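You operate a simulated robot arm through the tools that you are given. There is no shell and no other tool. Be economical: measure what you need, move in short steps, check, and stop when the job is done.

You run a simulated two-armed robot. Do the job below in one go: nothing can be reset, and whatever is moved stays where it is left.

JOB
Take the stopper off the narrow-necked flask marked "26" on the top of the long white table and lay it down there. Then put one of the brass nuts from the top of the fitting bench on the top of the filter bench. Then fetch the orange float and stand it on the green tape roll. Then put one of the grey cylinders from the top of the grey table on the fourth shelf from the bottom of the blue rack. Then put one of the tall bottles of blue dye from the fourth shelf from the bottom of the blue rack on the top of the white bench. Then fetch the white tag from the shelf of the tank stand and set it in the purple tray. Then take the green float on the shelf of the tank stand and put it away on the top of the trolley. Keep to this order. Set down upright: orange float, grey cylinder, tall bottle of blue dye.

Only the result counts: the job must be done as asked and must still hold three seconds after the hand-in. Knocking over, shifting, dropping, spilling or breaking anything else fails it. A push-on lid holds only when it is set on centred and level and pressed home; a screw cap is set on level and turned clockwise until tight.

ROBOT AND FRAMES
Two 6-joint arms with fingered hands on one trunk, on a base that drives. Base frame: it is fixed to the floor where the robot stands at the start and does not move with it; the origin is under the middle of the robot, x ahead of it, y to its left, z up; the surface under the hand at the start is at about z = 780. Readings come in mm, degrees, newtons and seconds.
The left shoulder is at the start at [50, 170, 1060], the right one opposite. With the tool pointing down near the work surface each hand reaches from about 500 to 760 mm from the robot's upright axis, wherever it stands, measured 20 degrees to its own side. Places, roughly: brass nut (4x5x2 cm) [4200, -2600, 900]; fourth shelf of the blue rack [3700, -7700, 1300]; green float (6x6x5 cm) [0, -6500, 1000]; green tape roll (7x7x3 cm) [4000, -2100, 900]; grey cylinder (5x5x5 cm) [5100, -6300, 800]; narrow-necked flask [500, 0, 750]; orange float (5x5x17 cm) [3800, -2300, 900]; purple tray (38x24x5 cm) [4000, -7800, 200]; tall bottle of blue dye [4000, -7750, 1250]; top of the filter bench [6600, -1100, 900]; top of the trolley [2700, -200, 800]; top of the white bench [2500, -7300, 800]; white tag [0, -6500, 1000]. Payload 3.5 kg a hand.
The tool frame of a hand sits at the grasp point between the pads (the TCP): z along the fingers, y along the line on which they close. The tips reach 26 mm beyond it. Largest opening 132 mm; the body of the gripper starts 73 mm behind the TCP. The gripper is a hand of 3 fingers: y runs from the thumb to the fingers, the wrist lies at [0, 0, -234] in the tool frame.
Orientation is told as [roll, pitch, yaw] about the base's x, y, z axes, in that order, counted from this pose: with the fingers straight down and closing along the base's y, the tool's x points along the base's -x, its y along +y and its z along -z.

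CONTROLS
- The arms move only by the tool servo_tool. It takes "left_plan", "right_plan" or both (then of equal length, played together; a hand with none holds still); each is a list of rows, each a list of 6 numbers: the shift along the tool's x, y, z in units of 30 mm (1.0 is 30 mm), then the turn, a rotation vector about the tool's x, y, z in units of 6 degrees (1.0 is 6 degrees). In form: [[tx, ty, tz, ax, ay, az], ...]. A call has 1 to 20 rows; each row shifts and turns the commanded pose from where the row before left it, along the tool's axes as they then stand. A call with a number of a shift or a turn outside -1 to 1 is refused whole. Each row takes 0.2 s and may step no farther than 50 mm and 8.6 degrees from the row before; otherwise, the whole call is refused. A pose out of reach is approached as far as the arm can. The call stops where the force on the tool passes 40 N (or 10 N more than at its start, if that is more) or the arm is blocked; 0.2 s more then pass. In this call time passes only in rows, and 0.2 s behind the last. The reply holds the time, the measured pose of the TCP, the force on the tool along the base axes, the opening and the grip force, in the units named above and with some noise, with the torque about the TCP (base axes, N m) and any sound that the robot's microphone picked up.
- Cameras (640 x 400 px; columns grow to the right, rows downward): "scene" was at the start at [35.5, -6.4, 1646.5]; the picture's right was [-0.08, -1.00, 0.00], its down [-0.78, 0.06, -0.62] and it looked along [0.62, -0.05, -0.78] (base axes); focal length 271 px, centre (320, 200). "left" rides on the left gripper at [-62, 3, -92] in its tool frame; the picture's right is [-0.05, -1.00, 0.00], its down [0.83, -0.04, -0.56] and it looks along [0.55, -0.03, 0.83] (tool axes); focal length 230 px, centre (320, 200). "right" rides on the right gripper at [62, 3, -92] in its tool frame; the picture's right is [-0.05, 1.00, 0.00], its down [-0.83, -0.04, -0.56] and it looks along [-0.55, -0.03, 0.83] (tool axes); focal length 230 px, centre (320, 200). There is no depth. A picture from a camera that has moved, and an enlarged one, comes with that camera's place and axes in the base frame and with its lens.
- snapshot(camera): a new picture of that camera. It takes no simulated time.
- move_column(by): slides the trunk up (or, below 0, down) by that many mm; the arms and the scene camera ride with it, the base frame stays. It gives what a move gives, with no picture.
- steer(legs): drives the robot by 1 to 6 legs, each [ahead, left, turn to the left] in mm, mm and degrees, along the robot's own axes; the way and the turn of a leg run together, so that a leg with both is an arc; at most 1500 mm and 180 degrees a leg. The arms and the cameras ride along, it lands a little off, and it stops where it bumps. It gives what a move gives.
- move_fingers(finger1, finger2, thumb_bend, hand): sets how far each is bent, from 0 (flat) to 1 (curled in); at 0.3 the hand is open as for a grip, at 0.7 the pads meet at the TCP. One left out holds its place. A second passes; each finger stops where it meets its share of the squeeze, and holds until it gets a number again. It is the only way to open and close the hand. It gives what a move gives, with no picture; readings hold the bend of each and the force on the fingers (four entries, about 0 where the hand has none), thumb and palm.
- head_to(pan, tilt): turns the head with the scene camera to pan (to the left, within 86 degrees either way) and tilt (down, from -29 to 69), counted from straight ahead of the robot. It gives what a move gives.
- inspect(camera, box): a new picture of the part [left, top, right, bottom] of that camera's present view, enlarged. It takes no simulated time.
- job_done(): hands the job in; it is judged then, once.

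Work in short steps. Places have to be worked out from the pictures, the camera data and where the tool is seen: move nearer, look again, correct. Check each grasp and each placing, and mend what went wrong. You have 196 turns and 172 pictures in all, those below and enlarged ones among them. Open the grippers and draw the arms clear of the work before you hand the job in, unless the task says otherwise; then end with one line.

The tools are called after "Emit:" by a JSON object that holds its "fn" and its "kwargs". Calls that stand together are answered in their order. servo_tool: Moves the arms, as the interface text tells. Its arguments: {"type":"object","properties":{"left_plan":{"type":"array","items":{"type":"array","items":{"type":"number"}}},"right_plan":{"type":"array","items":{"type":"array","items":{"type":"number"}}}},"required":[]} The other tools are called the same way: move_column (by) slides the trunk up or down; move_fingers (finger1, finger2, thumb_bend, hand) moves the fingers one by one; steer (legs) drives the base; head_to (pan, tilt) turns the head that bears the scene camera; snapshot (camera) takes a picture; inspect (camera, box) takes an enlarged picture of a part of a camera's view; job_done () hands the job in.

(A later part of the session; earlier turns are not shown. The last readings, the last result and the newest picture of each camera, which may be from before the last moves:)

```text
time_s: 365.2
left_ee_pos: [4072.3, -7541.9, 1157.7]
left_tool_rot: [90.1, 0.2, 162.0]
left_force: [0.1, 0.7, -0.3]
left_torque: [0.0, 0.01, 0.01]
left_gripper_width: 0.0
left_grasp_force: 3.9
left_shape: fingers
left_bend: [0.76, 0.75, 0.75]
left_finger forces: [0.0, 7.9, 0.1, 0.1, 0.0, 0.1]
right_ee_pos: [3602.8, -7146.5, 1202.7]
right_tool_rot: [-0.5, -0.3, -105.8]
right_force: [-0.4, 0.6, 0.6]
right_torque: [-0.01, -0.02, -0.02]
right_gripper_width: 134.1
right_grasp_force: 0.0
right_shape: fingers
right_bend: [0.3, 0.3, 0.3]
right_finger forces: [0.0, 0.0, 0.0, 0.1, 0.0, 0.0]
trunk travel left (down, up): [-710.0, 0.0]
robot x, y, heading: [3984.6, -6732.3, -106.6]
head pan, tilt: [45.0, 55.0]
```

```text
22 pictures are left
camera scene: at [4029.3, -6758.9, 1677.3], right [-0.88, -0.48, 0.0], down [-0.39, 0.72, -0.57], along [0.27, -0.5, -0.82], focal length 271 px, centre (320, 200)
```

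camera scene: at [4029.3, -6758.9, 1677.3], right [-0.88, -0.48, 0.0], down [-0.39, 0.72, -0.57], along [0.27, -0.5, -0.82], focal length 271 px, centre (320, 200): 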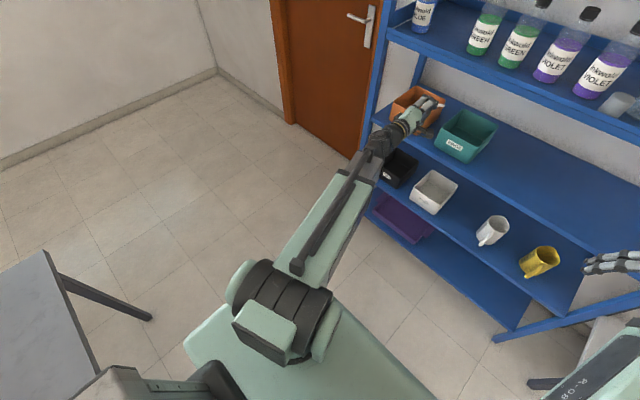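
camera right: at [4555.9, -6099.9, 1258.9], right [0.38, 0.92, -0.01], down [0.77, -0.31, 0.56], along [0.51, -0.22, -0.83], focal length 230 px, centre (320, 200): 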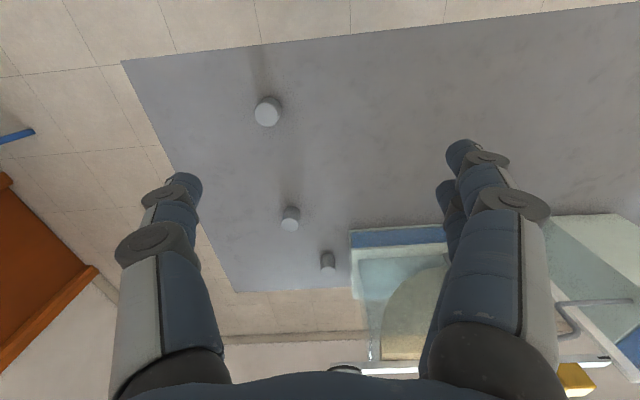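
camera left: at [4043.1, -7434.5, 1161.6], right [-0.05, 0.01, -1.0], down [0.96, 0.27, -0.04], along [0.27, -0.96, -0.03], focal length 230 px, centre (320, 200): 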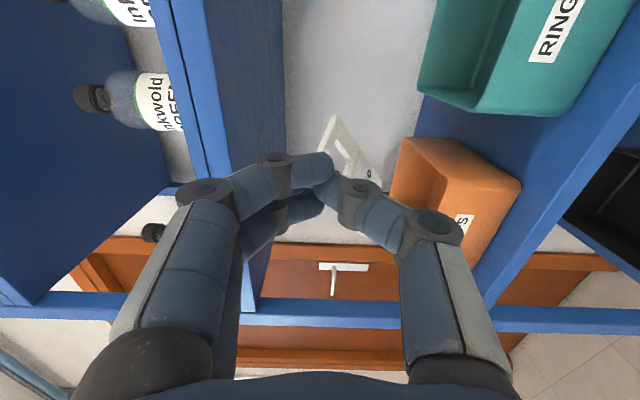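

The tag is still in the hand. I back off 100 mm for clearance and lower the column in two steps.

Emit:
{"fn": "steer", "kwargs": {"legs": [[-90, 0, 0]]}}

Emit:
{"fn": "move_column", "kwargs": {"by": -400}}

Emit:
{"fn": "move_column", "kwargs": {"by": -280}}

Emit:
{"fn": "head_to", "kwargs": {"pan": 5, "tilt": 32}}

Emit:
{"fn": "snapshot", "kwargs": {"camera": "scene"}}

```text
time_s: 366.4
left_ee_pos: [4100.1, -7454.0, 1161.1]
left_tool_rot: [90.3, 0.1, 162.0]
left_force: [0.5, -0.7, 0.1]
left_torque: [0.03, 0.03, -0.01]
left_gripper_width: 0.0
left_grasp_force: 4.1
left_shape: fingers
left_bend: [0.76, 0.75, 0.75]
left_finger forces: [0.1, 7.8, 0.0, 0.1, 0.1, 0.0]
right_ee_pos: [3628.3, -7058.9, 1204.0]
right_tool_rot: [-0.3, -0.4, -105.7]
right_force: [-0.3, 0.9, 0.5]
right_torque: [-0.03, 0.01, -0.01]
right_gripper_width: 133.9
right_grasp_force: 0.1
right_shape: fingers
right_bend: [0.3, 0.3, 0.3]
right_finger forces: [0.0, 0.0, 0.1, 0.1, 0.0, 0.0]
trunk travel left (down, up): [-710.0, 0.0]
robot x, y, heading: [4007.1, -6651.9, -106.7]
head pan, tilt: [45.0, 55.0]
```

```text
time_s: 370.2
left_ee_pos: [4098.8, -7454.0, 757.6]
left_tool_rot: [90.0, 0.0, 161.9]
left_force: [-0.1, 0.6, 0.0]
left_torque: [0.03, 0.02, 0.02]
left_gripper_width: 0.0
left_grasp_force: 4.3
left_shape: fingers
left_bend: [0.76, 0.75, 0.75]
left_finger forces: [0.1, 7.9, 0.1, 0.0, 0.1, 0.0]
right_ee_pos: [3629.2, -7060.5, 802.3]
right_tool_rot: [-0.4, -0.3, -105.6]
right_force: [0.2, -0.4, -0.4]
right_torque: [-0.01, 0.0, -0.02]
right_gripper_width: 134.0
right_grasp_force: 0.2
right_shape: fingers
right_bend: [0.3, 0.3, 0.3]
right_finger forces: [0.0, 0.1, 0.0, 0.0, 0.0, 0.0]
trunk travel left (down, up): [-310.0, 400.0]
robot x, y, heading: [4010.5, -6647.0, -106.6]
head pan, tilt: [45.0, 55.0]
```

```text
time_s: 373.0
left_ee_pos: [4098.1, -7454.9, 478.7]
left_tool_rot: [90.1, -0.1, 161.8]
left_force: [-0.1, 0.5, -0.7]
left_torque: [0.0, -0.05, 0.0]
left_gripper_width: 0.1
left_grasp_force: 3.5
left_shape: fingers
left_bend: [0.76, 0.75, 0.75]
left_finger forces: [0.0, 7.9, 0.0, 0.0, 0.0, 0.1]
right_ee_pos: [3629.7, -7059.6, 522.3]
right_tool_rot: [-0.5, -0.4, -105.8]
right_force: [-0.3, -0.7, 0.6]
right_torque: [0.01, -0.01, 0.01]
right_gripper_width: 134.1
right_grasp_force: 0.0
right_shape: fingers
right_bend: [0.3, 0.3, 0.3]
right_finger forces: [0.1, 0.0, 0.0, 0.0, 0.0, 0.0]
trunk travel left (down, up): [-30.0, 680.0]
robot x, y, heading: [4010.9, -6648.2, -106.6]
head pan, tilt: [45.0, 55.0]
```

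```text
time_s: 374.1
left_ee_pos: [4099.7, -7455.6, 477.5]
left_tool_rot: [90.1, 0.0, 161.9]
left_force: [0.5, 0.0, 0.1]
left_torque: [-0.02, 0.02, 0.01]
left_gripper_width: 0.1
left_grasp_force: 3.4
left_shape: fingers
left_bend: [0.76, 0.75, 0.75]
left_finger forces: [0.1, 7.9, 0.0, 0.0, 0.1, 0.0]
right_ee_pos: [3629.5, -7061.4, 522.5]
right_tool_rot: [-0.4, -0.3, -105.7]
right_force: [0.7, 0.2, -0.6]
right_torque: [-0.05, 0.0, 0.01]
right_gripper_width: 134.4
right_grasp_force: 0.0
right_shape: fingers
right_bend: [0.3, 0.3, 0.3]
right_finger forces: [0.1, 0.1, 0.1, 0.1, 0.1, 0.1]
trunk travel left (down, up): [-30.0, 680.0]
robot x, y, heading: [4011.9, -6644.9, -106.5]
head pan, tilt: [5.0, 32.0]
```

```text
21 pictures are left
camera scene: at [4002.8, -6696.6, 1030.1], right [-0.98, 0.2, 0.0], down [0.11, 0.52, -0.85], along [-0.17, -0.83, -0.53], focal length 271 px, centre (320, 200)
```

scene: 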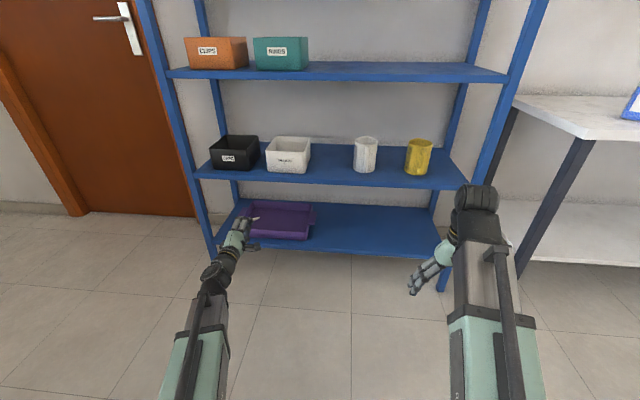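

I can see the purple tray and the tag in the hand. I lower the hand to z of about 330 and drive in 220 mm, then check.

Emit:
{"fn": "servo_tool", "kwargs": {"left_plan": [[0, -0.98, 0, 0, 0, 0], [0, -0.98, 0, 0, 0, 0], [0, -0.98, 0, 0, 0, 0], [0, -0.98, 0, 0, 0, 0], [0, -0.98, 0, 0, 0, 0]]}}

Emit:
{"fn": "steer", "kwargs": {"legs": [[220, -36, 0]]}}

Emit:
{"fn": "snapshot", "kwargs": {"camera": "scene"}}

```text
time_s: 375.3
left_ee_pos: [4096.1, -7455.5, 332.8]
left_tool_rot: [90.2, 0.1, 161.9]
left_force: [0.0, -0.7, 0.2]
left_torque: [0.0, -0.01, 0.01]
left_gripper_width: 0.2
left_grasp_force: 4.0
left_shape: fingers
left_bend: [0.76, 0.75, 0.75]
left_finger forces: [0.0, 8.1, 0.1, 0.1, 0.1, 0.0]
right_ee_pos: [3629.2, -7060.5, 522.5]
right_tool_rot: [-0.4, -0.2, -105.8]
right_force: [-0.2, -0.3, 0.2]
right_torque: [-0.01, 0.0, -0.05]
right_gripper_width: 133.9
right_grasp_force: 0.1
right_shape: fingers
right_bend: [0.3, 0.3, 0.3]
right_finger forces: [0.0, 0.0, 0.1, 0.0, 0.0, 0.0]
trunk travel left (down, up): [-30.0, 680.0]
robot x, y, heading: [4012.2, -6646.8, -106.5]
head pan, tilt: [5.0, 32.0]
```

```text
time_s: 377.0
left_ee_pos: [3996.0, -7659.9, 332.5]
left_tool_rot: [90.1, 0.0, 161.8]
left_force: [0.5, 0.6, -0.4]
left_torque: [0.03, -0.04, 0.0]
left_gripper_width: 0.1
left_grasp_force: 3.8
left_shape: fingers
left_bend: [0.76, 0.75, 0.75]
left_finger forces: [0.0, 8.2, 0.0, 0.1, 0.0, 0.0]
right_ee_pos: [3528.8, -7266.3, 524.0]
right_tool_rot: [-0.4, -0.3, -105.9]
right_force: [-0.3, -0.8, -0.6]
right_torque: [0.01, -0.02, 0.0]
right_gripper_width: 134.0
right_grasp_force: 0.0
right_shape: fingers
right_bend: [0.3, 0.3, 0.3]
right_finger forces: [0.0, 0.1, 0.1, 0.0, 0.0, 0.0]
trunk travel left (down, up): [-30.0, 680.0]
robot x, y, heading: [3910.2, -6849.7, -106.6]
head pan, tilt: [5.0, 32.0]
```

```text
20 pictures are left
camera scene: at [3904.1, -6901.5, 1030.1], right [-0.98, 0.2, 0.0], down [0.11, 0.52, -0.85], along [-0.17, -0.83, -0.53], focal length 271 px, centre (320, 200)
```

scene: 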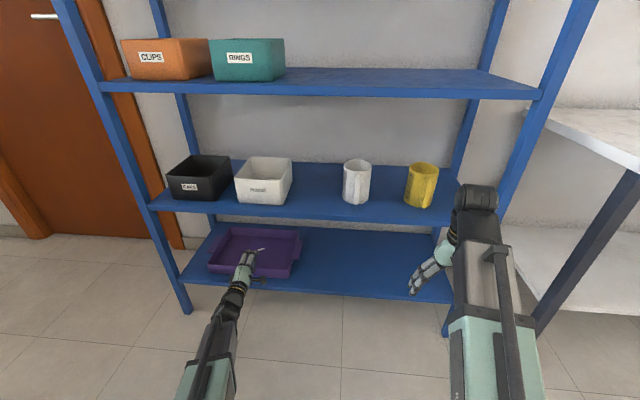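

I'm over the tray's front. I drive 105 mm further in and 40 mm left.

Emit:
{"fn": "steer", "kwargs": {"legs": [[105, 40, 0]]}}

Emit:
{"fn": "inspect", "kwargs": {"camera": "scene", "box": [150, 180, 350, 330]}}

```text
time_s: 378.2
left_ee_pos: [4005.3, -7772.9, 333.3]
left_tool_rot: [90.1, 0.1, 161.8]
left_force: [0.4, 0.0, -0.7]
left_torque: [-0.01, 0.0, 0.01]
left_gripper_width: 0.0
left_grasp_force: 3.4
left_shape: fingers
left_bend: [0.76, 0.75, 0.75]
left_finger forces: [0.0, 8.1, 0.1, 0.1, 0.1, 0.1]
right_ee_pos: [3538.2, -7377.0, 522.5]
right_tool_rot: [-0.4, -0.3, -105.9]
right_force: [0.0, 0.6, -0.7]
right_torque: [0.0, -0.01, -0.03]
right_gripper_width: 133.9
right_grasp_force: 0.2
right_shape: fingers
right_bend: [0.3, 0.3, 0.3]
right_finger forces: [0.1, 0.0, 0.0, 0.0, 0.1, 0.0]
trunk travel left (down, up): [-30.0, 680.0]
robot x, y, heading: [3918.7, -6962.6, -106.7]
head pan, tilt: [5.0, 32.0]
```

```text
2.67 times, centred on (250, 255) of scene
camera zoom: at [3913.4, -7013.8, 1030.1], right [-0.98, 0.2, 0.0], down [0.11, 0.52, -0.85], along [-0.17, -0.83, -0.53], focal length 722 px, centre (507, 53)
```

zoom: 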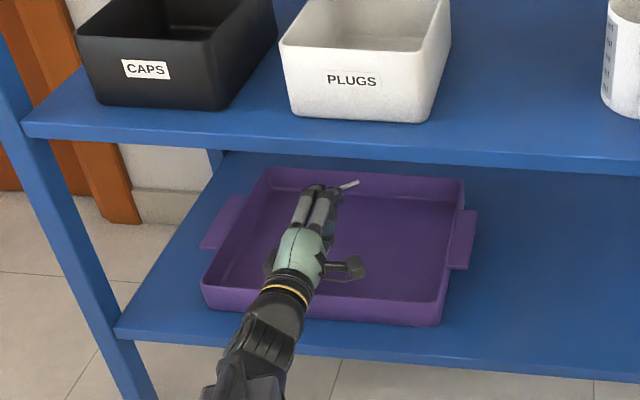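

The tag is over the tray's middle. I open the hand to release it.

Emit:
{"fn": "move_fingers", "kwargs": {"hand": "left", "finger1": 0.5, "finger2": 0.5, "thumb_bend": 0.5}}

Emit:
{"fn": "inspect", "kwargs": {"camera": "scene", "box": [190, 220, 350, 330]}}

```text
time_s: 379.2
left_ee_pos: [4005.4, -7772.2, 332.1]
left_tool_rot: [90.2, 0.1, 161.8]
left_force: [-0.2, 0.3, 0.3]
left_torque: [0.01, 0.01, 0.01]
left_gripper_width: 67.3
left_grasp_force: 0.0
left_shape: fingers
left_bend: [0.5, 0.5, 0.5]
left_finger forces: [0.1, 0.0, 0.0, 0.0, 0.0, 0.0]
right_ee_pos: [3538.3, -7376.9, 522.6]
right_tool_rot: [-0.4, -0.4, -105.9]
right_force: [0.1, 0.0, 0.1]
right_torque: [-0.01, 0.0, 0.02]
right_gripper_width: 134.0
right_grasp_force: 0.1
right_shape: fingers
right_bend: [0.3, 0.3, 0.3]
right_finger forces: [0.0, 0.0, 0.1, 0.0, 0.0, 0.0]
trunk travel left (down, up): [-30.0, 680.0]
robot x, y, heading: [3919.8, -6965.8, -106.7]
head pan, tilt: [5.0, 32.0]
```

```text
3.64 times, centred on (270, 275) of scene
camera zoom: at [3913.4, -7013.7, 1030.1], right [-0.98, 0.2, 0.0], down [0.11, 0.52, -0.85], along [-0.17, -0.83, -0.53], focal length 985 px, centre (502, -73)
```

zoom: 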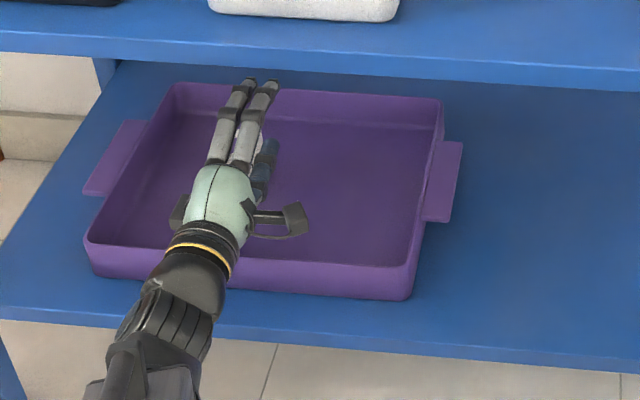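

Emit:
{"fn": "move_fingers", "kwargs": {"hand": "left", "finger1": 0.3, "finger2": 0.3, "thumb_bend": 0.3}}

Emit:
{"fn": "snapshot", "kwargs": {"camera": "left"}}

```text
time_s: 380.2
left_ee_pos: [4004.5, -7773.0, 333.5]
left_tool_rot: [90.0, 0.0, 161.9]
left_force: [0.9, -0.8, 0.2]
left_torque: [0.03, -0.04, 0.01]
left_gripper_width: 133.7
left_grasp_force: 0.1
left_shape: fingers
left_bend: [0.3, 0.3, 0.3]
left_finger forces: [0.0, 0.0, 0.0, 0.0, 0.1, 0.1]
right_ee_pos: [3537.9, -7375.9, 522.6]
right_tool_rot: [-0.4, -0.4, -105.9]
right_force: [0.2, -0.1, 0.7]
right_torque: [0.0, 0.04, -0.01]
right_gripper_width: 134.0
right_grasp_force: 0.0
right_shape: fingers
right_bend: [0.3, 0.3, 0.3]
right_finger forces: [0.1, 0.0, 0.0, 0.0, 0.0, 0.0]
trunk travel left (down, up): [-30.0, 680.0]
robot x, y, heading: [3920.9, -6964.5, -106.6]
head pan, tilt: [5.0, 32.0]
```

```text
17 pictures are left
camera left: at [3975.9, -7665.0, 336.4], right [-0.05, 0.01, -1.0], down [0.96, 0.27, -0.04], along [0.27, -0.96, -0.03], focal length 230 px, centre (320, 200)
```

left: 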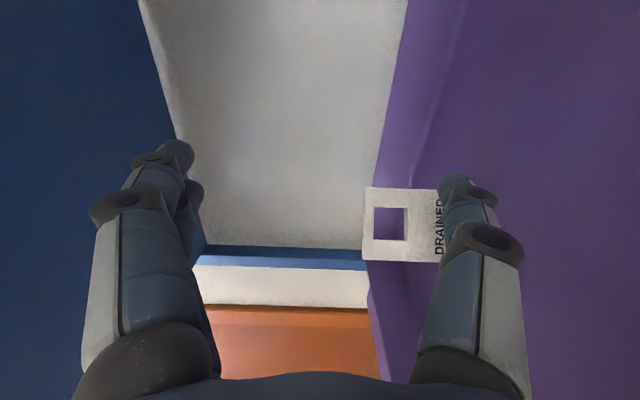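

The tag is in the tray, leaning at its back wall. I raise the hand, fold it partly, and back straight out.

Emit:
{"fn": "servo_tool", "kwargs": {"left_plan": [[0, 0.8, 0, 0, 0, 0], [0, 0.8, 0, 0, 0, 0]]}}

Emit:
{"fn": "move_fingers", "kwargs": {"hand": "left", "finger1": 0.5, "finger2": 0.5, "thumb_bend": 0.5}}

Emit:
{"fn": "steer", "kwargs": {"legs": [[-310, 0, 0]]}}

Emit:
{"fn": "inspect", "kwargs": {"camera": "scene", "box": [180, 170, 380, 290]}}

```text
time_s: 380.8
left_ee_pos: [4004.9, -7771.5, 381.3]
left_tool_rot: [90.1, 0.1, 161.7]
left_force: [0.6, -0.4, -0.2]
left_torque: [0.02, 0.02, -0.01]
left_gripper_width: 134.1
left_grasp_force: 0.0
left_shape: fingers
left_bend: [0.3, 0.3, 0.3]
left_finger forces: [0.0, 0.0, 0.0, 0.0, 0.1, 0.1]
right_ee_pos: [3538.5, -7376.9, 523.0]
right_tool_rot: [-0.2, -0.3, -105.9]
right_force: [-0.2, -0.7, 0.3]
right_torque: [-0.01, -0.02, 0.0]
right_gripper_width: 134.2
right_grasp_force: 0.0
right_shape: fingers
right_bend: [0.3, 0.3, 0.3]
right_finger forces: [0.0, 0.0, 0.0, 0.1, 0.0, 0.0]
trunk travel left (down, up): [-30.0, 680.0]
robot x, y, heading: [3919.3, -6967.1, -106.7]
head pan, tilt: [5.0, 32.0]
```

```text
time_s: 381.8
left_ee_pos: [4005.5, -7770.6, 382.4]
left_tool_rot: [90.1, 0.1, 161.8]
left_force: [0.2, 0.3, -0.4]
left_torque: [0.02, 0.01, -0.02]
left_gripper_width: 68.6
left_grasp_force: 0.1
left_shape: fingers
left_bend: [0.5, 0.5, 0.5]
left_finger forces: [0.0, 0.1, 0.1, 0.0, 0.0, 0.1]
right_ee_pos: [3538.7, -7376.6, 522.5]
right_tool_rot: [-0.4, -0.3, -105.8]
right_force: [0.1, -0.6, -0.6]
right_torque: [-0.01, -0.03, 0.0]
right_gripper_width: 134.2
right_grasp_force: 0.1
right_shape: fingers
right_bend: [0.3, 0.3, 0.3]
right_finger forces: [0.1, 0.0, 0.0, 0.1, 0.1, 0.1]
trunk travel left (down, up): [-30.0, 680.0]
robot x, y, heading: [3920.5, -6962.9, -106.4]
head pan, tilt: [5.0, 32.0]
```

```text
time_s: 383.9
left_ee_pos: [4091.0, -7477.4, 380.9]
left_tool_rot: [90.1, 0.1, 161.5]
left_force: [-0.4, -0.7, -1.2]
left_torque: [0.0, 0.0, -0.01]
left_gripper_width: 68.3
left_grasp_force: 0.1
left_shape: fingers
left_bend: [0.5, 0.5, 0.5]
left_finger forces: [0.0, 0.1, 0.0, 0.0, 0.1, 0.0]
right_ee_pos: [3625.3, -7081.3, 523.7]
right_tool_rot: [-0.5, -0.3, -106.1]
right_force: [0.0, 0.1, 0.1]
right_torque: [0.0, -0.03, 0.01]
right_gripper_width: 134.1
right_grasp_force: 0.0
right_shape: fingers
right_bend: [0.3, 0.3, 0.3]
right_finger forces: [0.0, 0.0, 0.0, 0.1, 0.0, 0.0]
trunk travel left (down, up): [-30.0, 680.0]
robot x, y, heading: [4009.2, -6666.8, -106.9]
head pan, tilt: [5.0, 32.0]
```

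```text
3.20 times, centred on (280, 230) of scene
camera zoom: at [4001.8, -6719.2, 1030.1], right [-0.98, 0.21, 0.0], down [0.11, 0.52, -0.85], along [-0.17, -0.83, -0.53], focal length 867 px, centre (448, 104)
```

zoom: 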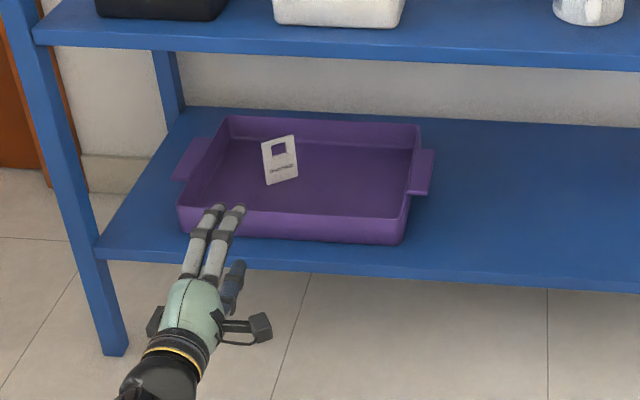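

The tag rests in the purple tray. Now for the green float: I raise the column and reorient the left hand to a 45° pitch.

Emit:
{"fn": "move_column", "kwargs": {"by": 400}}

Emit:
{"fn": "move_column", "kwargs": {"by": 280}}

Emit:
{"fn": "servo_tool", "kwargs": {"left_plan": [[0, 0, 0, 0, 0, -1], [0, 0, 0, 0, 0, -1], [0, 0, 0, 0, 0, -1], [0, 0, 0, 0, 0, -1], [0, 0, 0, 0, 0, -1], [0, 0, 0, 0, 0, -1], [0, 0, 0, 0, 0, -1], [0, 0, 0, 0, 0, -1], [0, 0, 0, 0, 0, -1], [0, 0, 0, 0, 0, -1], [0, 0, 0, 0, 0, -1], [0, 0, 0, 0, 0, -1], [0, 0, 0, 0, 0, -1], [0, 0, 0, 0, 0, -1], [0, 0, 0, 0, 0, -1]]}}

Emit:
{"fn": "servo_tool", "kwargs": {"left_plan": [[0, -0.8, 0, 0, 0.9, 0], [0, -0.8, 0, 0, 0.9, 0], [0, -0.8, 0, 0, 0.9, 0], [0, -0.8, 0, 0, 0.9, 0], [0, -0.8, 0, 0, 0.9, 0], [0, 0, 0, 0, 0.9, 0], [0, 0, 0, 0, 0.9, 0], [0, 0, 0, 0, 0.9, 0], [-0.7, 0, -0.7, 0, 0, 0], [-0.7, 0, -0.7, 0, 0, 0]]}}

```text
time_s: 387.7
left_ee_pos: [4091.2, -7477.0, 782.1]
left_tool_rot: [90.0, 0.1, 161.4]
left_force: [-0.6, 0.3, 0.6]
left_torque: [0.01, -0.04, -0.03]
left_gripper_width: 68.4
left_grasp_force: 0.0
left_shape: fingers
left_bend: [0.5, 0.5, 0.5]
left_finger forces: [0.1, 0.0, 0.1, 0.1, 0.0, 0.1]
right_ee_pos: [3623.8, -7081.4, 922.7]
right_tool_rot: [-0.4, -0.2, -106.1]
right_force: [1.1, 0.5, 0.2]
right_torque: [-0.01, 0.0, -0.03]
right_gripper_width: 134.1
right_grasp_force: 0.0
right_shape: fingers
right_bend: [0.3, 0.3, 0.3]
right_finger forces: [0.0, 0.0, 0.0, 0.1, 0.0, 0.0]
trunk travel left (down, up): [-430.0, 280.0]
robot x, y, heading: [4007.8, -6669.7, -106.8]
head pan, tilt: [5.0, 32.0]
```

```text
time_s: 390.5
left_ee_pos: [4091.3, -7477.4, 1060.6]
left_tool_rot: [90.0, 0.2, 161.5]
left_force: [-1.1, -0.2, 0.0]
left_torque: [-0.02, 0.0, 0.0]
left_gripper_width: 68.4
left_grasp_force: 0.0
left_shape: fingers
left_bend: [0.5, 0.5, 0.5]
left_finger forces: [0.0, 0.0, 0.0, 0.1, 0.0, 0.0]
right_ee_pos: [3625.8, -7081.7, 1202.4]
right_tool_rot: [-0.4, -0.3, -106.0]
right_force: [0.7, 0.3, 0.5]
right_torque: [-0.02, -0.01, -0.03]
right_gripper_width: 133.9
right_grasp_force: 0.0
right_shape: fingers
right_bend: [0.3, 0.3, 0.3]
right_finger forces: [0.1, 0.0, 0.0, 0.0, 0.1, 0.0]
trunk travel left (down, up): [-710.0, 0.0]
robot x, y, heading: [4009.2, -6670.6, -106.8]
head pan, tilt: [5.0, 32.0]
```

```text
time_s: 393.7
left_ee_pos: [4091.5, -7477.0, 1061.8]
left_tool_rot: [-159.3, -89.9, 50.7]
left_force: [1.6, -0.1, -0.1]
left_torque: [0.03, 0.02, 0.02]
left_gripper_width: 68.4
left_grasp_force: 0.0
left_shape: fingers
left_bend: [0.5, 0.5, 0.5]
left_finger forces: [0.1, 0.0, 0.0, 0.0, 0.1, 0.0]
right_ee_pos: [3624.9, -7081.9, 1203.7]
right_tool_rot: [-0.4, -0.3, -106.1]
right_force: [-0.6, 0.3, -0.3]
right_torque: [0.0, -0.02, 0.02]
right_gripper_width: 134.1
right_grasp_force: 0.2
right_shape: fingers
right_bend: [0.3, 0.3, 0.3]
right_finger forces: [0.0, 0.0, 0.0, 0.0, 0.0, 0.0]
trunk travel left (down, up): [-710.0, 0.0]
robot x, y, heading: [4004.5, -6669.1, -106.9]
head pan, tilt: [5.0, 32.0]
```

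```text
time_s: 395.9
left_ee_pos: [3977.5, -7437.5, 1120.9]
left_tool_rot: [0.1, -46.9, -108.5]
left_force: [0.7, -0.8, 0.2]
left_torque: [0.01, 0.0, 0.03]
left_gripper_width: 68.0
left_grasp_force: 0.0
left_shape: fingers
left_bend: [0.5, 0.5, 0.5]
left_finger forces: [0.0, 0.0, 0.0, 0.0, 0.0, 0.1]
right_ee_pos: [3625.5, -7080.3, 1203.0]
right_tool_rot: [-0.3, -0.3, -106.2]
right_force: [0.4, 0.3, -0.2]
right_torque: [-0.02, 0.02, -0.02]
right_gripper_width: 133.9
right_grasp_force: 0.0
right_shape: fingers
right_bend: [0.3, 0.3, 0.3]
right_finger forces: [0.1, 0.1, 0.0, 0.0, 0.0, 0.0]
trunk travel left (down, up): [-710.0, 0.0]
robot x, y, heading: [4009.7, -6669.8, -106.8]
head pan, tilt: [5.0, 32.0]
```

Emit:
{"fn": "steer", "kwargs": {"legs": [[0, 0, -90], [1073, 137, 0], [754, -25, 0], [754, -26, 0]]}}

```text
time_s: 412.7
left_ee_pos: [738.3, -5989.7, 1120.3]
left_tool_rot: [0.0, -46.9, 161.6]
left_force: [-0.2, -0.1, -0.8]
left_torque: [0.03, -0.04, -0.01]
left_gripper_width: 68.4
left_grasp_force: 0.1
left_shape: fingers
left_bend: [0.5, 0.5, 0.5]
left_finger forces: [0.0, 0.1, 0.0, 0.0, 0.1, 0.0]
right_ee_pos: [1096.0, -5638.5, 1202.1]
right_tool_rot: [-0.4, -0.3, 164.0]
right_force: [0.0, -0.1, -0.1]
right_torque: [0.0, -0.02, 0.01]
right_gripper_width: 134.3
right_grasp_force: 0.0
right_shape: fingers
right_bend: [0.3, 0.3, 0.3]
right_finger forces: [0.0, 0.0, 0.0, 0.0, 0.0, 0.0]
trunk travel left (down, up): [-710.0, 0.0]
robot x, y, heading: [1510.0, -6023.0, 163.3]
head pan, tilt: [5.0, 32.0]
```

Emit:
{"fn": "steer", "kwargs": {"legs": [[778, -34, 0], [778, -34, 0], [0, 0, 90.7]]}}

Emit:
{"fn": "head_to", "kwargs": {"pan": 5, "tilt": 38}}

Emit:
{"fn": "snapshot", "kwargs": {"camera": "left"}}

```text
time_s: 424.4
left_ee_pos: [8.9, -6287.5, 1120.0]
left_tool_rot: [0.0, -46.9, -109.3]
left_force: [-1.1, -0.4, -0.1]
left_torque: [0.02, 0.01, 0.0]
left_gripper_width: 68.3
left_grasp_force: 0.2
left_shape: fingers
left_bend: [0.5, 0.5, 0.5]
left_finger forces: [0.0, 0.0, 0.0, 0.0, 0.0, 0.0]
right_ee_pos: [-338.7, -5926.6, 1202.9]
right_tool_rot: [-0.4, -0.3, -106.7]
right_force: [0.2, -0.8, -0.5]
right_torque: [0.01, -0.02, 0.01]
right_gripper_width: 134.0
right_grasp_force: 0.1
right_shape: fingers
right_bend: [0.3, 0.3, 0.3]
right_finger forces: [0.0, 0.0, 0.0, 0.0, 0.1, 0.1]
trunk travel left (down, up): [-710.0, 0.0]
robot x, y, heading: [47.9, -5519.2, -107.5]
head pan, tilt: [5.0, 32.0]
```

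```text
time_s: 425.1
left_ee_pos: [9.1, -6288.3, 1121.4]
left_tool_rot: [0.1, -46.9, -109.2]
left_force: [0.1, -0.4, 0.2]
left_torque: [0.02, -0.01, -0.04]
left_gripper_width: 68.2
left_grasp_force: 0.0
left_shape: fingers
left_bend: [0.5, 0.5, 0.5]
left_finger forces: [0.0, 0.1, 0.2, 0.0, 0.0, 0.1]
right_ee_pos: [-337.3, -5926.4, 1203.4]
right_tool_rot: [-0.4, -0.3, -106.9]
right_force: [0.4, 0.3, -0.9]
right_torque: [0.0, 0.0, 0.04]
right_gripper_width: 134.3
right_grasp_force: 0.0
right_shape: fingers
right_bend: [0.3, 0.3, 0.3]
right_finger forces: [0.1, 0.0, 0.1, 0.1, 0.0, 0.0]
trunk travel left (down, up): [-710.0, 0.0]
robot x, y, heading: [53.9, -5518.9, -107.5]
head pan, tilt: [5.0, 38.0]
```

```text
15 pictures are left
camera left: at [20.9, -6264.1, 1229.5], right [-0.96, 0.29, 0.04], down [0.28, 0.93, -0.23], along [-0.1, -0.21, -0.97], focal length 230 px, centre (320, 200)
```

left: 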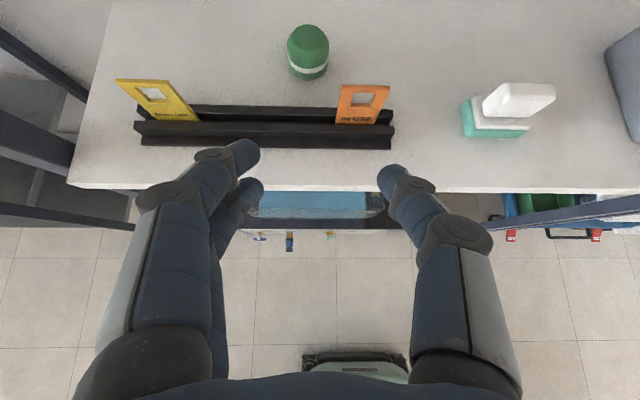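

The float is at (-49, -6515), 235 mm ahead. I lower the hand 40 mm to stay clear of the hanging pipe, open a bit, and drive in.

Emit:
{"fn": "servo_tool", "kwargs": {"left_plan": [[0.97, 0, 0.91, 0, 0, 0]]}}

Emit:
{"fn": "move_fingers", "kwargs": {"hand": "left", "finger1": 0.46, "finger2": 0.46, "thumb_bend": 0.46}}

Emit:
{"fn": "steer", "kwargs": {"legs": [[215, 12, 0]]}}

Emit:
{"fn": "snapshot", "kwargs": {"camera": "left"}}

```text
time_s: 425.4
left_ee_pos: [9.1, -6289.3, 1082.2]
left_tool_rot: [0.0, -47.0, -109.1]
left_force: [0.1, -0.1, -0.3]
left_torque: [0.0, -0.01, 0.03]
left_gripper_width: 68.3
left_grasp_force: 0.2
left_shape: fingers
left_bend: [0.5, 0.5, 0.5]
left_finger forces: [0.1, 0.0, 0.1, 0.0, 0.0, 0.0]
right_ee_pos: [-336.8, -5926.0, 1202.9]
right_tool_rot: [-0.4, -0.2, -106.8]
right_force: [0.4, 0.4, 0.1]
right_torque: [-0.03, -0.01, 0.0]
right_gripper_width: 134.0
right_grasp_force: 0.0
right_shape: fingers
right_bend: [0.3, 0.3, 0.3]
right_finger forces: [0.0, 0.0, 0.0, 0.0, 0.0, 0.1]
trunk travel left (down, up): [-710.0, 0.0]
robot x, y, heading: [51.2, -5518.3, -107.5]
head pan, tilt: [5.0, 38.0]
```

```text
time_s: 426.4
left_ee_pos: [10.3, -6289.6, 1082.2]
left_tool_rot: [0.2, -46.9, -109.3]
left_force: [-0.6, -0.1, -0.7]
left_torque: [0.01, -0.02, 0.0]
left_gripper_width: 80.5
left_grasp_force: 0.0
left_shape: fingers
left_bend: [0.46, 0.46, 0.46]
left_finger forces: [0.0, 0.0, 0.0, 0.1, 0.1, 0.1]
right_ee_pos: [-339.2, -5926.7, 1202.6]
right_tool_rot: [-0.3, -0.2, -106.8]
right_force: [0.4, 0.3, -0.4]
right_torque: [0.0, -0.02, -0.02]
right_gripper_width: 134.2
right_grasp_force: 0.0
right_shape: fingers
right_bend: [0.3, 0.3, 0.3]
right_finger forces: [0.0, 0.0, 0.0, 0.0, 0.0, 0.0]
trunk travel left (down, up): [-710.0, 0.0]
robot x, y, heading: [45.2, -5520.2, -107.5]
head pan, tilt: [5.0, 38.0]
```

```text
time_s: 428.1
left_ee_pos: [-42.3, -6504.2, 1081.7]
left_tool_rot: [0.0, -46.9, -108.9]
left_force: [-0.1, -0.4, -0.5]
left_torque: [0.0, -0.03, 0.02]
left_gripper_width: 80.7
left_grasp_force: 0.1
left_shape: fingers
left_bend: [0.46, 0.46, 0.46]
left_finger forces: [0.0, 0.0, 0.0, 0.0, 0.0, 0.0]
right_ee_pos: [-390.5, -6141.2, 1201.8]
right_tool_rot: [-0.4, -0.2, -106.6]
right_force: [0.2, -0.4, -0.1]
right_torque: [0.03, 0.0, 0.0]
right_gripper_width: 134.3
right_grasp_force: 0.0
right_shape: fingers
right_bend: [0.3, 0.3, 0.3]
right_finger forces: [0.1, 0.1, 0.1, 0.0, 0.1, 0.1]
trunk travel left (down, up): [-710.0, 0.0]
robot x, y, heading: [-8.4, -5733.4, -107.5]
head pan, tilt: [5.0, 38.0]
```

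```text
14 pictures are left
camera left: at [-30.6, -6480.1, 1190.1], right [-0.96, 0.29, 0.04], down [0.28, 0.93, -0.23], along [-0.1, -0.21, -0.97], focal length 230 px, centre (320, 200)
```

left: 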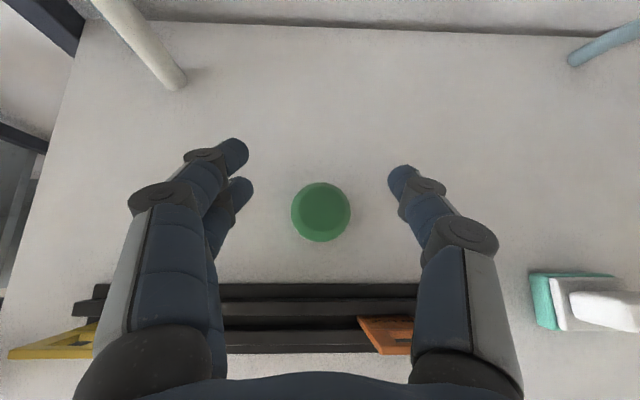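

Centred on the float. I lower 60 mm and check clearance to the orange tag.

Emit:
{"fn": "servo_tool", "kwargs": {"left_plan": [[0.66, -0.1, 0.78, 0, 0, 0], [0.73, 0, 0.68, 0, 0, 0]]}}

Emit:
{"fn": "inspect", "kwargs": {"camera": "scene", "box": [210, 150, 350, 260]}}

```text
time_s: 428.7
left_ee_pos: [-45.2, -6504.4, 1020.7]
left_tool_rot: [0.1, -47.1, -109.0]
left_force: [0.2, 0.9, 0.9]
left_torque: [-0.02, 0.01, 0.03]
left_gripper_width: 80.9
left_grasp_force: 0.0
left_shape: fingers
left_bend: [0.46, 0.46, 0.46]
left_finger forces: [0.0, 0.0, 0.0, 0.1, 0.0, 0.0]
right_ee_pos: [-391.8, -6140.1, 1203.1]
right_tool_rot: [-0.3, -0.3, -106.6]
right_force: [0.1, -0.1, -0.6]
right_torque: [-0.01, -0.01, 0.01]
right_gripper_width: 134.2
right_grasp_force: 0.1
right_shape: fingers
right_bend: [0.3, 0.3, 0.3]
right_finger forces: [0.1, 0.0, 0.1, 0.0, 0.0, 0.0]
trunk travel left (down, up): [-710.0, 0.0]
robot x, y, heading: [-3.2, -5733.5, -107.5]
head pan, tilt: [5.0, 38.0]
```

```text
3.64 times, centred on (280, 205) of scene
camera zoom: at [-10.3, -5778.4, 1700.9], right [-0.98, 0.21, 0.0], down [0.13, 0.6, -0.79], along [-0.17, -0.77, -0.62], focal length 985 px, centre (466, 182)
```

zoom: 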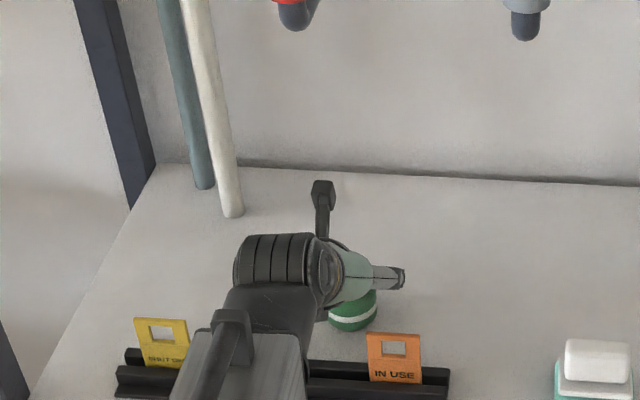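

It's clear of the tags. I lower 24 mm more and close on the float.

Emit:
{"fn": "servo_tool", "kwargs": {"left_plan": [[0.6, 0, 0.56, 0, 0, 0]]}}

Emit:
{"fn": "move_fingers", "kwargs": {"hand": "left", "finger1": 0.68, "finger2": 0.68, "thumb_bend": 0.68}}

Emit:
{"fn": "snapshot", "kwargs": {"camera": "left"}}

```text
time_s: 429.1
left_ee_pos: [-46.2, -6504.1, 996.7]
left_tool_rot: [0.1, -46.9, -109.0]
left_force: [0.6, 0.2, 0.4]
left_torque: [-0.02, 0.01, 0.0]
left_gripper_width: 80.8
left_grasp_force: 0.1
left_shape: fingers
left_bend: [0.46, 0.46, 0.46]
left_finger forces: [0.1, 0.1, 0.1, 0.0, 0.0, 0.2]
right_ee_pos: [-390.0, -6140.0, 1202.9]
right_tool_rot: [-0.3, -0.3, -106.6]
right_force: [1.4, 0.7, -0.1]
right_torque: [0.05, 0.03, -0.01]
right_gripper_width: 134.0
right_grasp_force: 0.1
right_shape: fingers
right_bend: [0.3, 0.3, 0.3]
right_finger forces: [0.0, 0.1, 0.0, 0.0, 0.0, 0.1]
trunk travel left (down, up): [-710.0, 0.0]
robot x, y, heading: [-6.4, -5734.2, -107.4]
head pan, tilt: [5.0, 38.0]
```

```text
time_s: 430.1
left_ee_pos: [-47.3, -6505.1, 996.8]
left_tool_rot: [0.1, -46.9, -109.0]
left_force: [0.1, 0.1, 0.2]
left_torque: [-0.02, -0.01, -0.03]
left_gripper_width: 45.5
left_grasp_force: 15.6
left_shape: fingers
left_bend: [0.59, 0.56, 0.6]
left_finger forces: [7.1, 9.3, 0.1, 0.0, 15.9, 0.1]
right_ee_pos: [-389.7, -6138.8, 1202.3]
right_tool_rot: [-0.4, -0.3, -106.6]
right_force: [0.1, 0.1, 0.5]
right_torque: [-0.03, 0.02, -0.02]
right_gripper_width: 134.1
right_grasp_force: 0.1
right_shape: fingers
right_bend: [0.3, 0.3, 0.3]
right_finger forces: [0.0, 0.0, 0.0, 0.0, 0.0, 0.0]
trunk travel left (down, up): [-710.0, 0.0]
robot x, y, heading: [-1.8, -5731.8, -107.3]
head pan, tilt: [5.0, 38.0]
```

```text
12 pictures are left
camera left: at [-34.7, -6481.0, 1105.5], right [-0.96, 0.29, 0.04], down [0.27, 0.93, -0.23], along [-0.1, -0.21, -0.97], focal length 230 px, centre (320, 200)
```

left: 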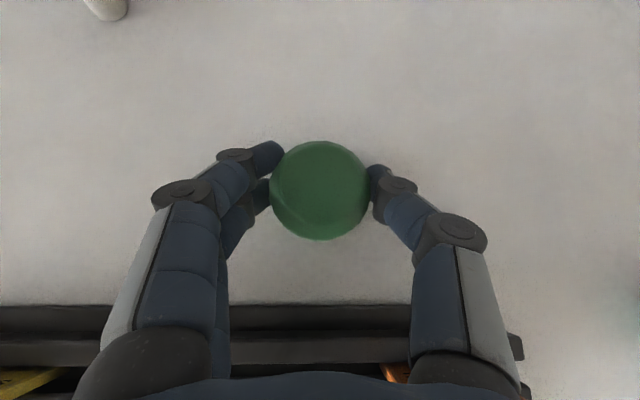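

Firm grip. I lift 90 mm and back out.

Emit:
{"fn": "servo_tool", "kwargs": {"left_plan": [[-0.5, 0, -0.47, 0, 0, 0], [-0.73, 0, -0.68, 0, 0, 0], [-0.9, 0, -0.85, 0, 0, 0]]}}

Emit:
{"fn": "steer", "kwargs": {"legs": [[-330, 0, 0]]}}

Emit:
{"fn": "snapshot", "kwargs": {"camera": "left"}}

```text
time_s: 430.9
left_ee_pos: [-44.8, -6503.0, 1088.1]
left_tool_rot: [0.1, -47.0, -108.9]
left_force: [0.2, -1.3, -1.8]
left_torque: [0.0, 0.0, -0.02]
left_gripper_width: 45.4
left_grasp_force: 16.3
left_shape: fingers
left_bend: [0.59, 0.56, 0.6]
left_finger forces: [7.2, 9.2, 0.0, 0.0, 15.7, 0.0]
right_ee_pos: [-389.8, -6139.8, 1202.9]
right_tool_rot: [-0.5, -0.2, -106.6]
right_force: [-0.3, -0.8, 0.7]
right_torque: [0.02, 0.0, 0.0]
right_gripper_width: 134.0
right_grasp_force: 0.2
right_shape: fingers
right_bend: [0.3, 0.3, 0.3]
right_finger forces: [0.0, 0.0, 0.0, 0.0, 0.1, 0.1]
trunk travel left (down, up): [-710.0, 0.0]
robot x, y, heading: [-1.5, -5734.8, -107.3]
head pan, tilt: [5.0, 38.0]
```

```text
time_s: 433.1
left_ee_pos: [54.8, -6187.1, 1085.7]
left_tool_rot: [0.1, -46.9, -108.8]
left_force: [0.1, 0.2, 0.2]
left_torque: [0.02, -0.03, 0.0]
left_gripper_width: 45.8
left_grasp_force: 16.4
left_shape: fingers
left_bend: [0.59, 0.56, 0.6]
left_finger forces: [7.1, 9.1, 0.1, 0.0, 15.8, 0.0]
right_ee_pos: [-291.2, -5825.7, 1203.6]
right_tool_rot: [-0.3, -0.4, -106.5]
right_force: [0.4, 0.5, -0.3]
right_torque: [0.03, 0.01, -0.01]
right_gripper_width: 134.1
right_grasp_force: 0.0
right_shape: fingers
right_bend: [0.3, 0.3, 0.3]
right_finger forces: [0.0, 0.0, 0.1, 0.0, 0.1, 0.0]
trunk travel left (down, up): [-710.0, 0.0]
robot x, y, heading: [92.9, -5414.2, -107.5]
head pan, tilt: [5.0, 38.0]
```

```text
11 pictures are left
camera left: at [66.3, -6163.5, 1195.8], right [-0.96, 0.29, 0.04], down [0.27, 0.93, -0.23], along [-0.1, -0.21, -0.97], focal length 230 px, centre (320, 200)
```

left: 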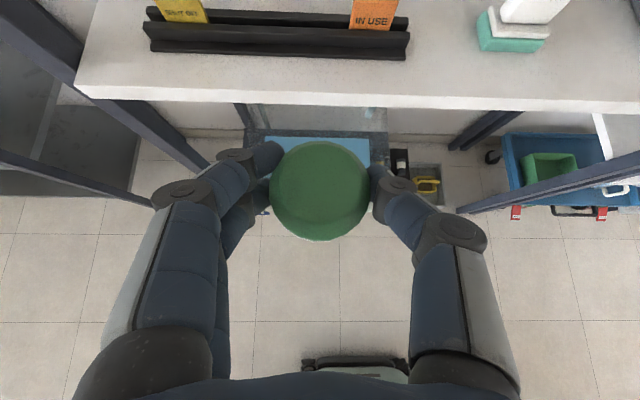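

The float is held. I raise it further, turn, and drive between the blue and green tables toward the trolley.

Emit:
{"fn": "servo_tool", "kwargs": {"left_plan": [[-0.73, 0, -0.68, 0, 0, 0], [-0.73, 0, -0.68, 0, 0, 0]]}}

Emit:
{"fn": "steer", "kwargs": {"legs": [[0, 0, 90], [1452, 74, 0], [248, 477, 0]]}}

```text
time_s: 433.7
left_ee_pos: [54.8, -6186.9, 1147.5]
left_tool_rot: [0.1, -46.8, -108.8]
left_force: [1.0, -0.8, -0.8]
left_torque: [-0.01, 0.01, 0.01]
left_gripper_width: 45.6
left_grasp_force: 16.2
left_shape: fingers
left_bend: [0.59, 0.56, 0.6]
left_finger forces: [7.1, 9.2, 0.0, 0.0, 15.8, 0.0]
right_ee_pos: [-292.5, -5825.3, 1202.3]
right_tool_rot: [-0.5, -0.3, -106.4]
right_force: [-0.9, -0.3, -0.5]
right_torque: [0.01, 0.02, -0.02]
right_gripper_width: 133.8
right_grasp_force: 0.0
right_shape: fingers
right_bend: [0.3, 0.3, 0.3]
right_finger forces: [0.0, 0.0, 0.0, 0.0, 0.0, 0.0]
trunk travel left (down, up): [-710.0, 0.0]
robot x, y, heading: [95.7, -5418.1, -107.5]
head pan, tilt: [5.0, 38.0]
```

```text
time_s: 445.5
left_ee_pos: [2276.2, -5689.5, 1145.7]
left_tool_rot: [0.0, -46.8, -11.0]
left_force: [0.9, 0.6, 0.1]
left_torque: [0.03, 0.02, 0.03]
left_gripper_width: 44.4
left_grasp_force: 15.9
left_shape: fingers
left_bend: [0.59, 0.57, 0.61]
left_finger forces: [6.9, 9.2, 0.0, 0.1, 15.6, 0.0]
right_ee_pos: [1964.8, -6081.0, 1202.7]
right_tool_rot: [-0.6, -0.2, -8.7]
right_force: [0.6, 0.0, -1.1]
right_torque: [0.0, 0.01, 0.01]
right_gripper_width: 134.3
right_grasp_force: 0.1
right_shape: fingers
right_bend: [0.3, 0.3, 0.3]
right_finger forces: [0.1, 0.1, 0.1, 0.0, 0.1, 0.0]
trunk travel left (down, up): [-710.0, 0.0]
robot x, y, heading: [1507.4, -5752.1, -9.2]
head pan, tilt: [5.0, 38.0]
stopped in leg 3: the robot was blocked; the commanded pose is now the measured one
```

Blocked on the left, so I look before going on.

Emit:
{"fn": "head_to", "kwargs": {"pan": 60, "tilt": 25}}

Emit:
{"fn": "snapshot", "kwargs": {"camera": "scene"}}

```text
time_s: 446.7
left_ee_pos: [2272.5, -5689.6, 1148.1]
left_tool_rot: [0.2, -46.9, -11.0]
left_force: [-0.8, -0.4, -0.4]
left_torque: [0.0, 0.0, 0.0]
left_gripper_width: 44.7
left_grasp_force: 15.9
left_shape: fingers
left_bend: [0.59, 0.57, 0.61]
left_finger forces: [6.9, 9.3, 0.0, 0.0, 15.6, 0.1]
right_ee_pos: [1962.7, -6080.2, 1202.6]
right_tool_rot: [-0.4, -0.3, -8.7]
right_force: [0.6, -0.2, 0.7]
right_torque: [-0.01, 0.0, 0.04]
right_gripper_width: 134.5
right_grasp_force: 0.0
right_shape: fingers
right_bend: [0.3, 0.3, 0.3]
right_finger forces: [0.0, 0.0, 0.0, 0.1, 0.0, 0.0]
trunk travel left (down, up): [-710.0, 0.0]
robot x, y, heading: [1506.6, -5760.2, -9.4]
head pan, tilt: [60.0, 25.0]
```

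```text
10 pictures are left
camera scene: at [1524.0, -5677.0, 1721.2], right [0.77, -0.63, 0.0], down [-0.27, -0.33, -0.91], along [0.57, 0.7, -0.42], focal length 271 px, centre (320, 200)
```

scene: 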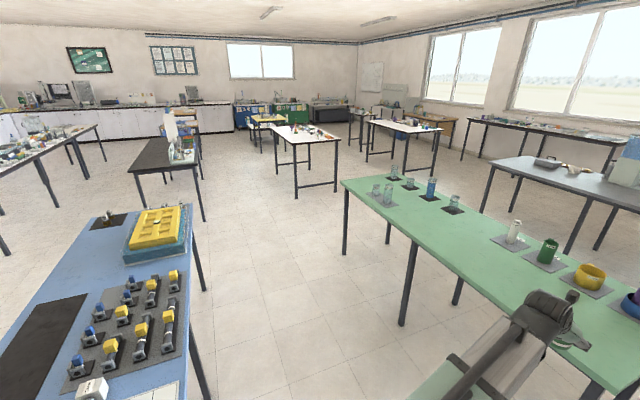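

The map is clearer now: the blue table's corner is right beside me. I slide away, go to the middle of the corridor, turn and drive up it.

Emit:
{"fn": "steer", "kwargs": {"legs": [[0, -60, 0], [452, 104, 0], [0, 0, 82.4], [498, 47, 0], [774, 32, 0], [774, 32, 0]]}}

```text
time_s: 463.7
left_ee_pos: [2549.9, -3017.6, 1146.7]
left_tool_rot: [0.1, -46.9, 70.0]
left_force: [0.3, 0.0, -1.2]
left_torque: [0.0, -0.01, 0.0]
left_gripper_width: 44.3
left_grasp_force: 14.8
left_shape: fingers
left_bend: [0.59, 0.57, 0.61]
left_finger forces: [6.6, 9.0, 0.1, 0.1, 14.3, 0.1]
right_ee_pos: [2887.3, -3385.0, 1202.7]
right_tool_rot: [-0.4, -0.2, 72.2]
right_force: [-0.7, -0.4, 0.7]
right_torque: [0.0, -0.01, 0.0]
right_gripper_width: 134.6
right_grasp_force: 0.0
right_shape: fingers
right_bend: [0.3, 0.3, 0.3]
right_finger forces: [0.1, 0.0, 0.0, 0.0, 0.0, 0.0]
trunk travel left (down, up): [-710.0, 0.0]
robot x, y, heading: [2495.0, -3788.3, 71.6]
head pan, tilt: [60.0, 25.0]
```

Emit:
{"fn": "steer", "kwargs": {"legs": [[1350, 149, 0], [1100, 215, 0]]}}

Emit:
{"fn": "head_to", "kwargs": {"pan": 22, "tilt": 38}}

Emit:
{"fn": "snapshot", "kwargs": {"camera": "scene"}}

```text
time_s: 475.8
left_ee_pos: [3035.9, -593.1, 1146.7]
left_tool_rot: [0.0, -46.9, 68.2]
left_force: [0.0, 0.0, -0.6]
left_torque: [0.01, -0.02, 0.02]
left_gripper_width: 44.1
left_grasp_force: 15.4
left_shape: fingers
left_bend: [0.59, 0.57, 0.61]
left_finger forces: [6.6, 9.0, 0.0, 0.1, 14.2, 0.0]
right_ee_pos: [3362.3, -972.1, 1202.7]
right_tool_rot: [-0.5, -0.3, 70.5]
right_force: [-0.6, 0.7, -0.3]
right_torque: [0.0, 0.02, 0.0]
right_gripper_width: 134.6
right_grasp_force: 0.1
right_shape: fingers
right_bend: [0.3, 0.3, 0.3]
right_finger forces: [0.0, 0.0, 0.0, 0.1, 0.0, 0.0]
trunk travel left (down, up): [-710.0, 0.0]
robot x, y, heading: [2957.2, -1359.7, 69.5]
head pan, tilt: [60.0, 25.0]
```

```text
time_s: 476.9
left_ee_pos: [3035.4, -594.3, 1147.3]
left_tool_rot: [0.1, -46.9, 68.2]
left_force: [-0.1, -0.2, 0.6]
left_torque: [-0.02, 0.0, -0.03]
left_gripper_width: 44.3
left_grasp_force: 15.0
left_shape: fingers
left_bend: [0.59, 0.57, 0.61]
left_finger forces: [6.5, 9.1, 0.0, 0.0, 14.3, 0.0]
right_ee_pos: [3362.8, -972.9, 1202.7]
right_tool_rot: [-0.4, -0.3, 70.4]
right_force: [0.0, -0.6, 0.5]
right_torque: [0.0, 0.01, 0.01]
right_gripper_width: 134.7
right_grasp_force: 0.1
right_shape: fingers
right_bend: [0.3, 0.3, 0.3]
right_finger forces: [0.0, 0.1, 0.1, 0.1, 0.1, 0.0]
trunk travel left (down, up): [-710.0, 0.0]
robot x, y, heading: [2955.7, -1361.1, 69.9]
head pan, tilt: [22.0, 38.0]
```

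```text
9 pictures are left
camera scene: at [2939.5, -1312.8, 1700.9], right [1.0, 0.03, 0.0], down [0.02, -0.62, -0.79], along [-0.03, 0.79, -0.62], focal length 271 px, centre (320, 200)
```

scene: 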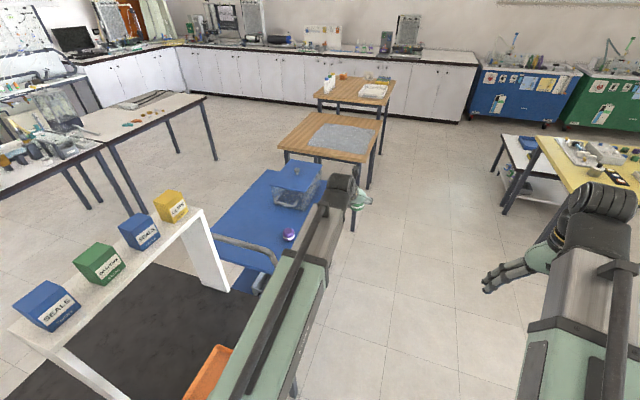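

The trolley's left half is free; there's a purple object at the near right and a basket at the far end. I drive to its right side and turn to face it, so the float comes over the free spot at about (2560, -290).

Emit:
{"fn": "steer", "kwargs": {"legs": [[1171, 9, 0], [0, 0, 98]]}}

Emit:
{"fn": "head_to", "kwargs": {"pan": 8, "tilt": 50}}

Emit:
{"fn": "snapshot", "kwargs": {"camera": "scene"}}

Emit:
{"fn": "snapshot", "kwargs": {"camera": "left"}}

```text
time_s: 487.0
left_ee_pos: [2589.5, -274.7, 1148.0]
left_tool_rot: [0.1, -46.9, 165.3]
left_force: [0.6, 0.9, 0.6]
left_torque: [0.02, 0.0, -0.01]
left_gripper_width: 44.2
left_grasp_force: 14.1
left_shape: fingers
left_bend: [0.6, 0.57, 0.61]
left_finger forces: [6.3, 8.9, 0.0, 0.0, 14.2, 0.0]
right_ee_pos: [2922.9, 96.9, 1202.7]
right_tool_rot: [-0.6, -0.3, 167.7]
right_force: [-1.2, 0.0, 0.3]
right_torque: [0.0, 0.0, 0.02]
right_gripper_width: 134.5
right_grasp_force: 0.0
right_shape: fingers
right_bend: [0.3, 0.3, 0.3]
right_finger forces: [0.0, 0.1, 0.1, 0.0, 0.1, 0.0]
trunk travel left (down, up): [-710.0, 0.0]
robot x, y, heading: [3358.7, -260.4, 167.1]
head pan, tilt: [22.0, 38.0]
```

```text
time_s: 487.7
left_ee_pos: [2588.2, -274.5, 1148.2]
left_tool_rot: [0.2, -47.0, 165.3]
left_force: [0.1, 0.1, -0.2]
left_torque: [0.02, 0.03, -0.01]
left_gripper_width: 43.9
left_grasp_force: 14.1
left_shape: fingers
left_bend: [0.6, 0.57, 0.61]
left_finger forces: [6.4, 8.9, 0.0, 0.0, 14.2, 0.0]
right_ee_pos: [2924.0, 97.1, 1202.7]
right_tool_rot: [-0.5, -0.4, 167.8]
right_force: [-0.3, 0.7, 0.2]
right_torque: [0.02, 0.01, 0.01]
right_gripper_width: 134.5
right_grasp_force: 0.1
right_shape: fingers
right_bend: [0.3, 0.3, 0.3]
right_finger forces: [0.0, 0.1, 0.1, 0.1, 0.1, 0.1]
trunk travel left (down, up): [-710.0, 0.0]
robot x, y, heading: [3359.9, -261.1, 167.0]
head pan, tilt: [8.0, 50.0]
```

```text
8 pictures are left
camera scene: at [3322.4, -261.3, 1683.8], right [0.09, 1.0, 0.0], down [0.76, -0.07, -0.64], along [-0.64, 0.06, -0.77], focal length 271 px, centre (320, 200)
```

scene: 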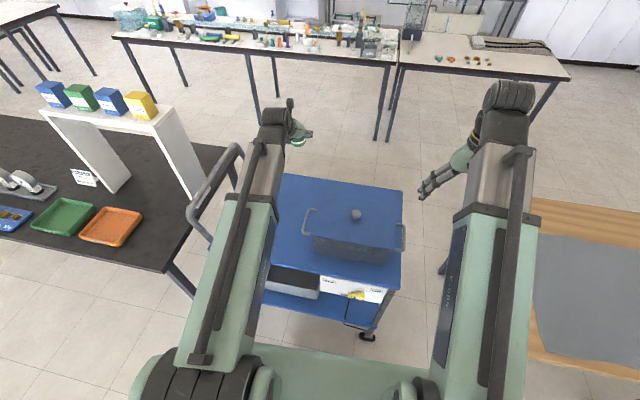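

```text
7 pictures are left
camera left: at [2613.0, -283.1, 1255.9], right [0.22, 0.98, 0.04], down [0.95, -0.2, -0.23], along [-0.21, 0.08, -0.97], focal length 230 px, centre (320, 200)
```

left: 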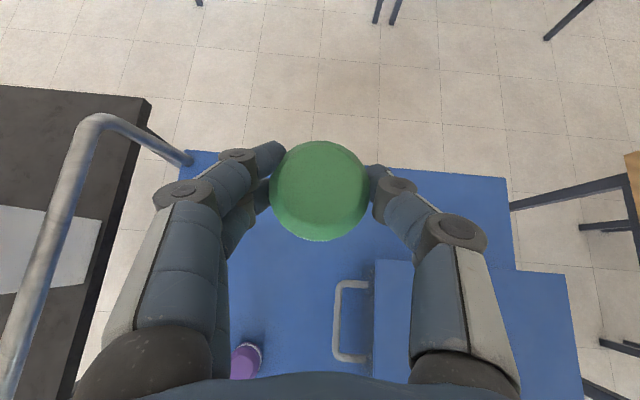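

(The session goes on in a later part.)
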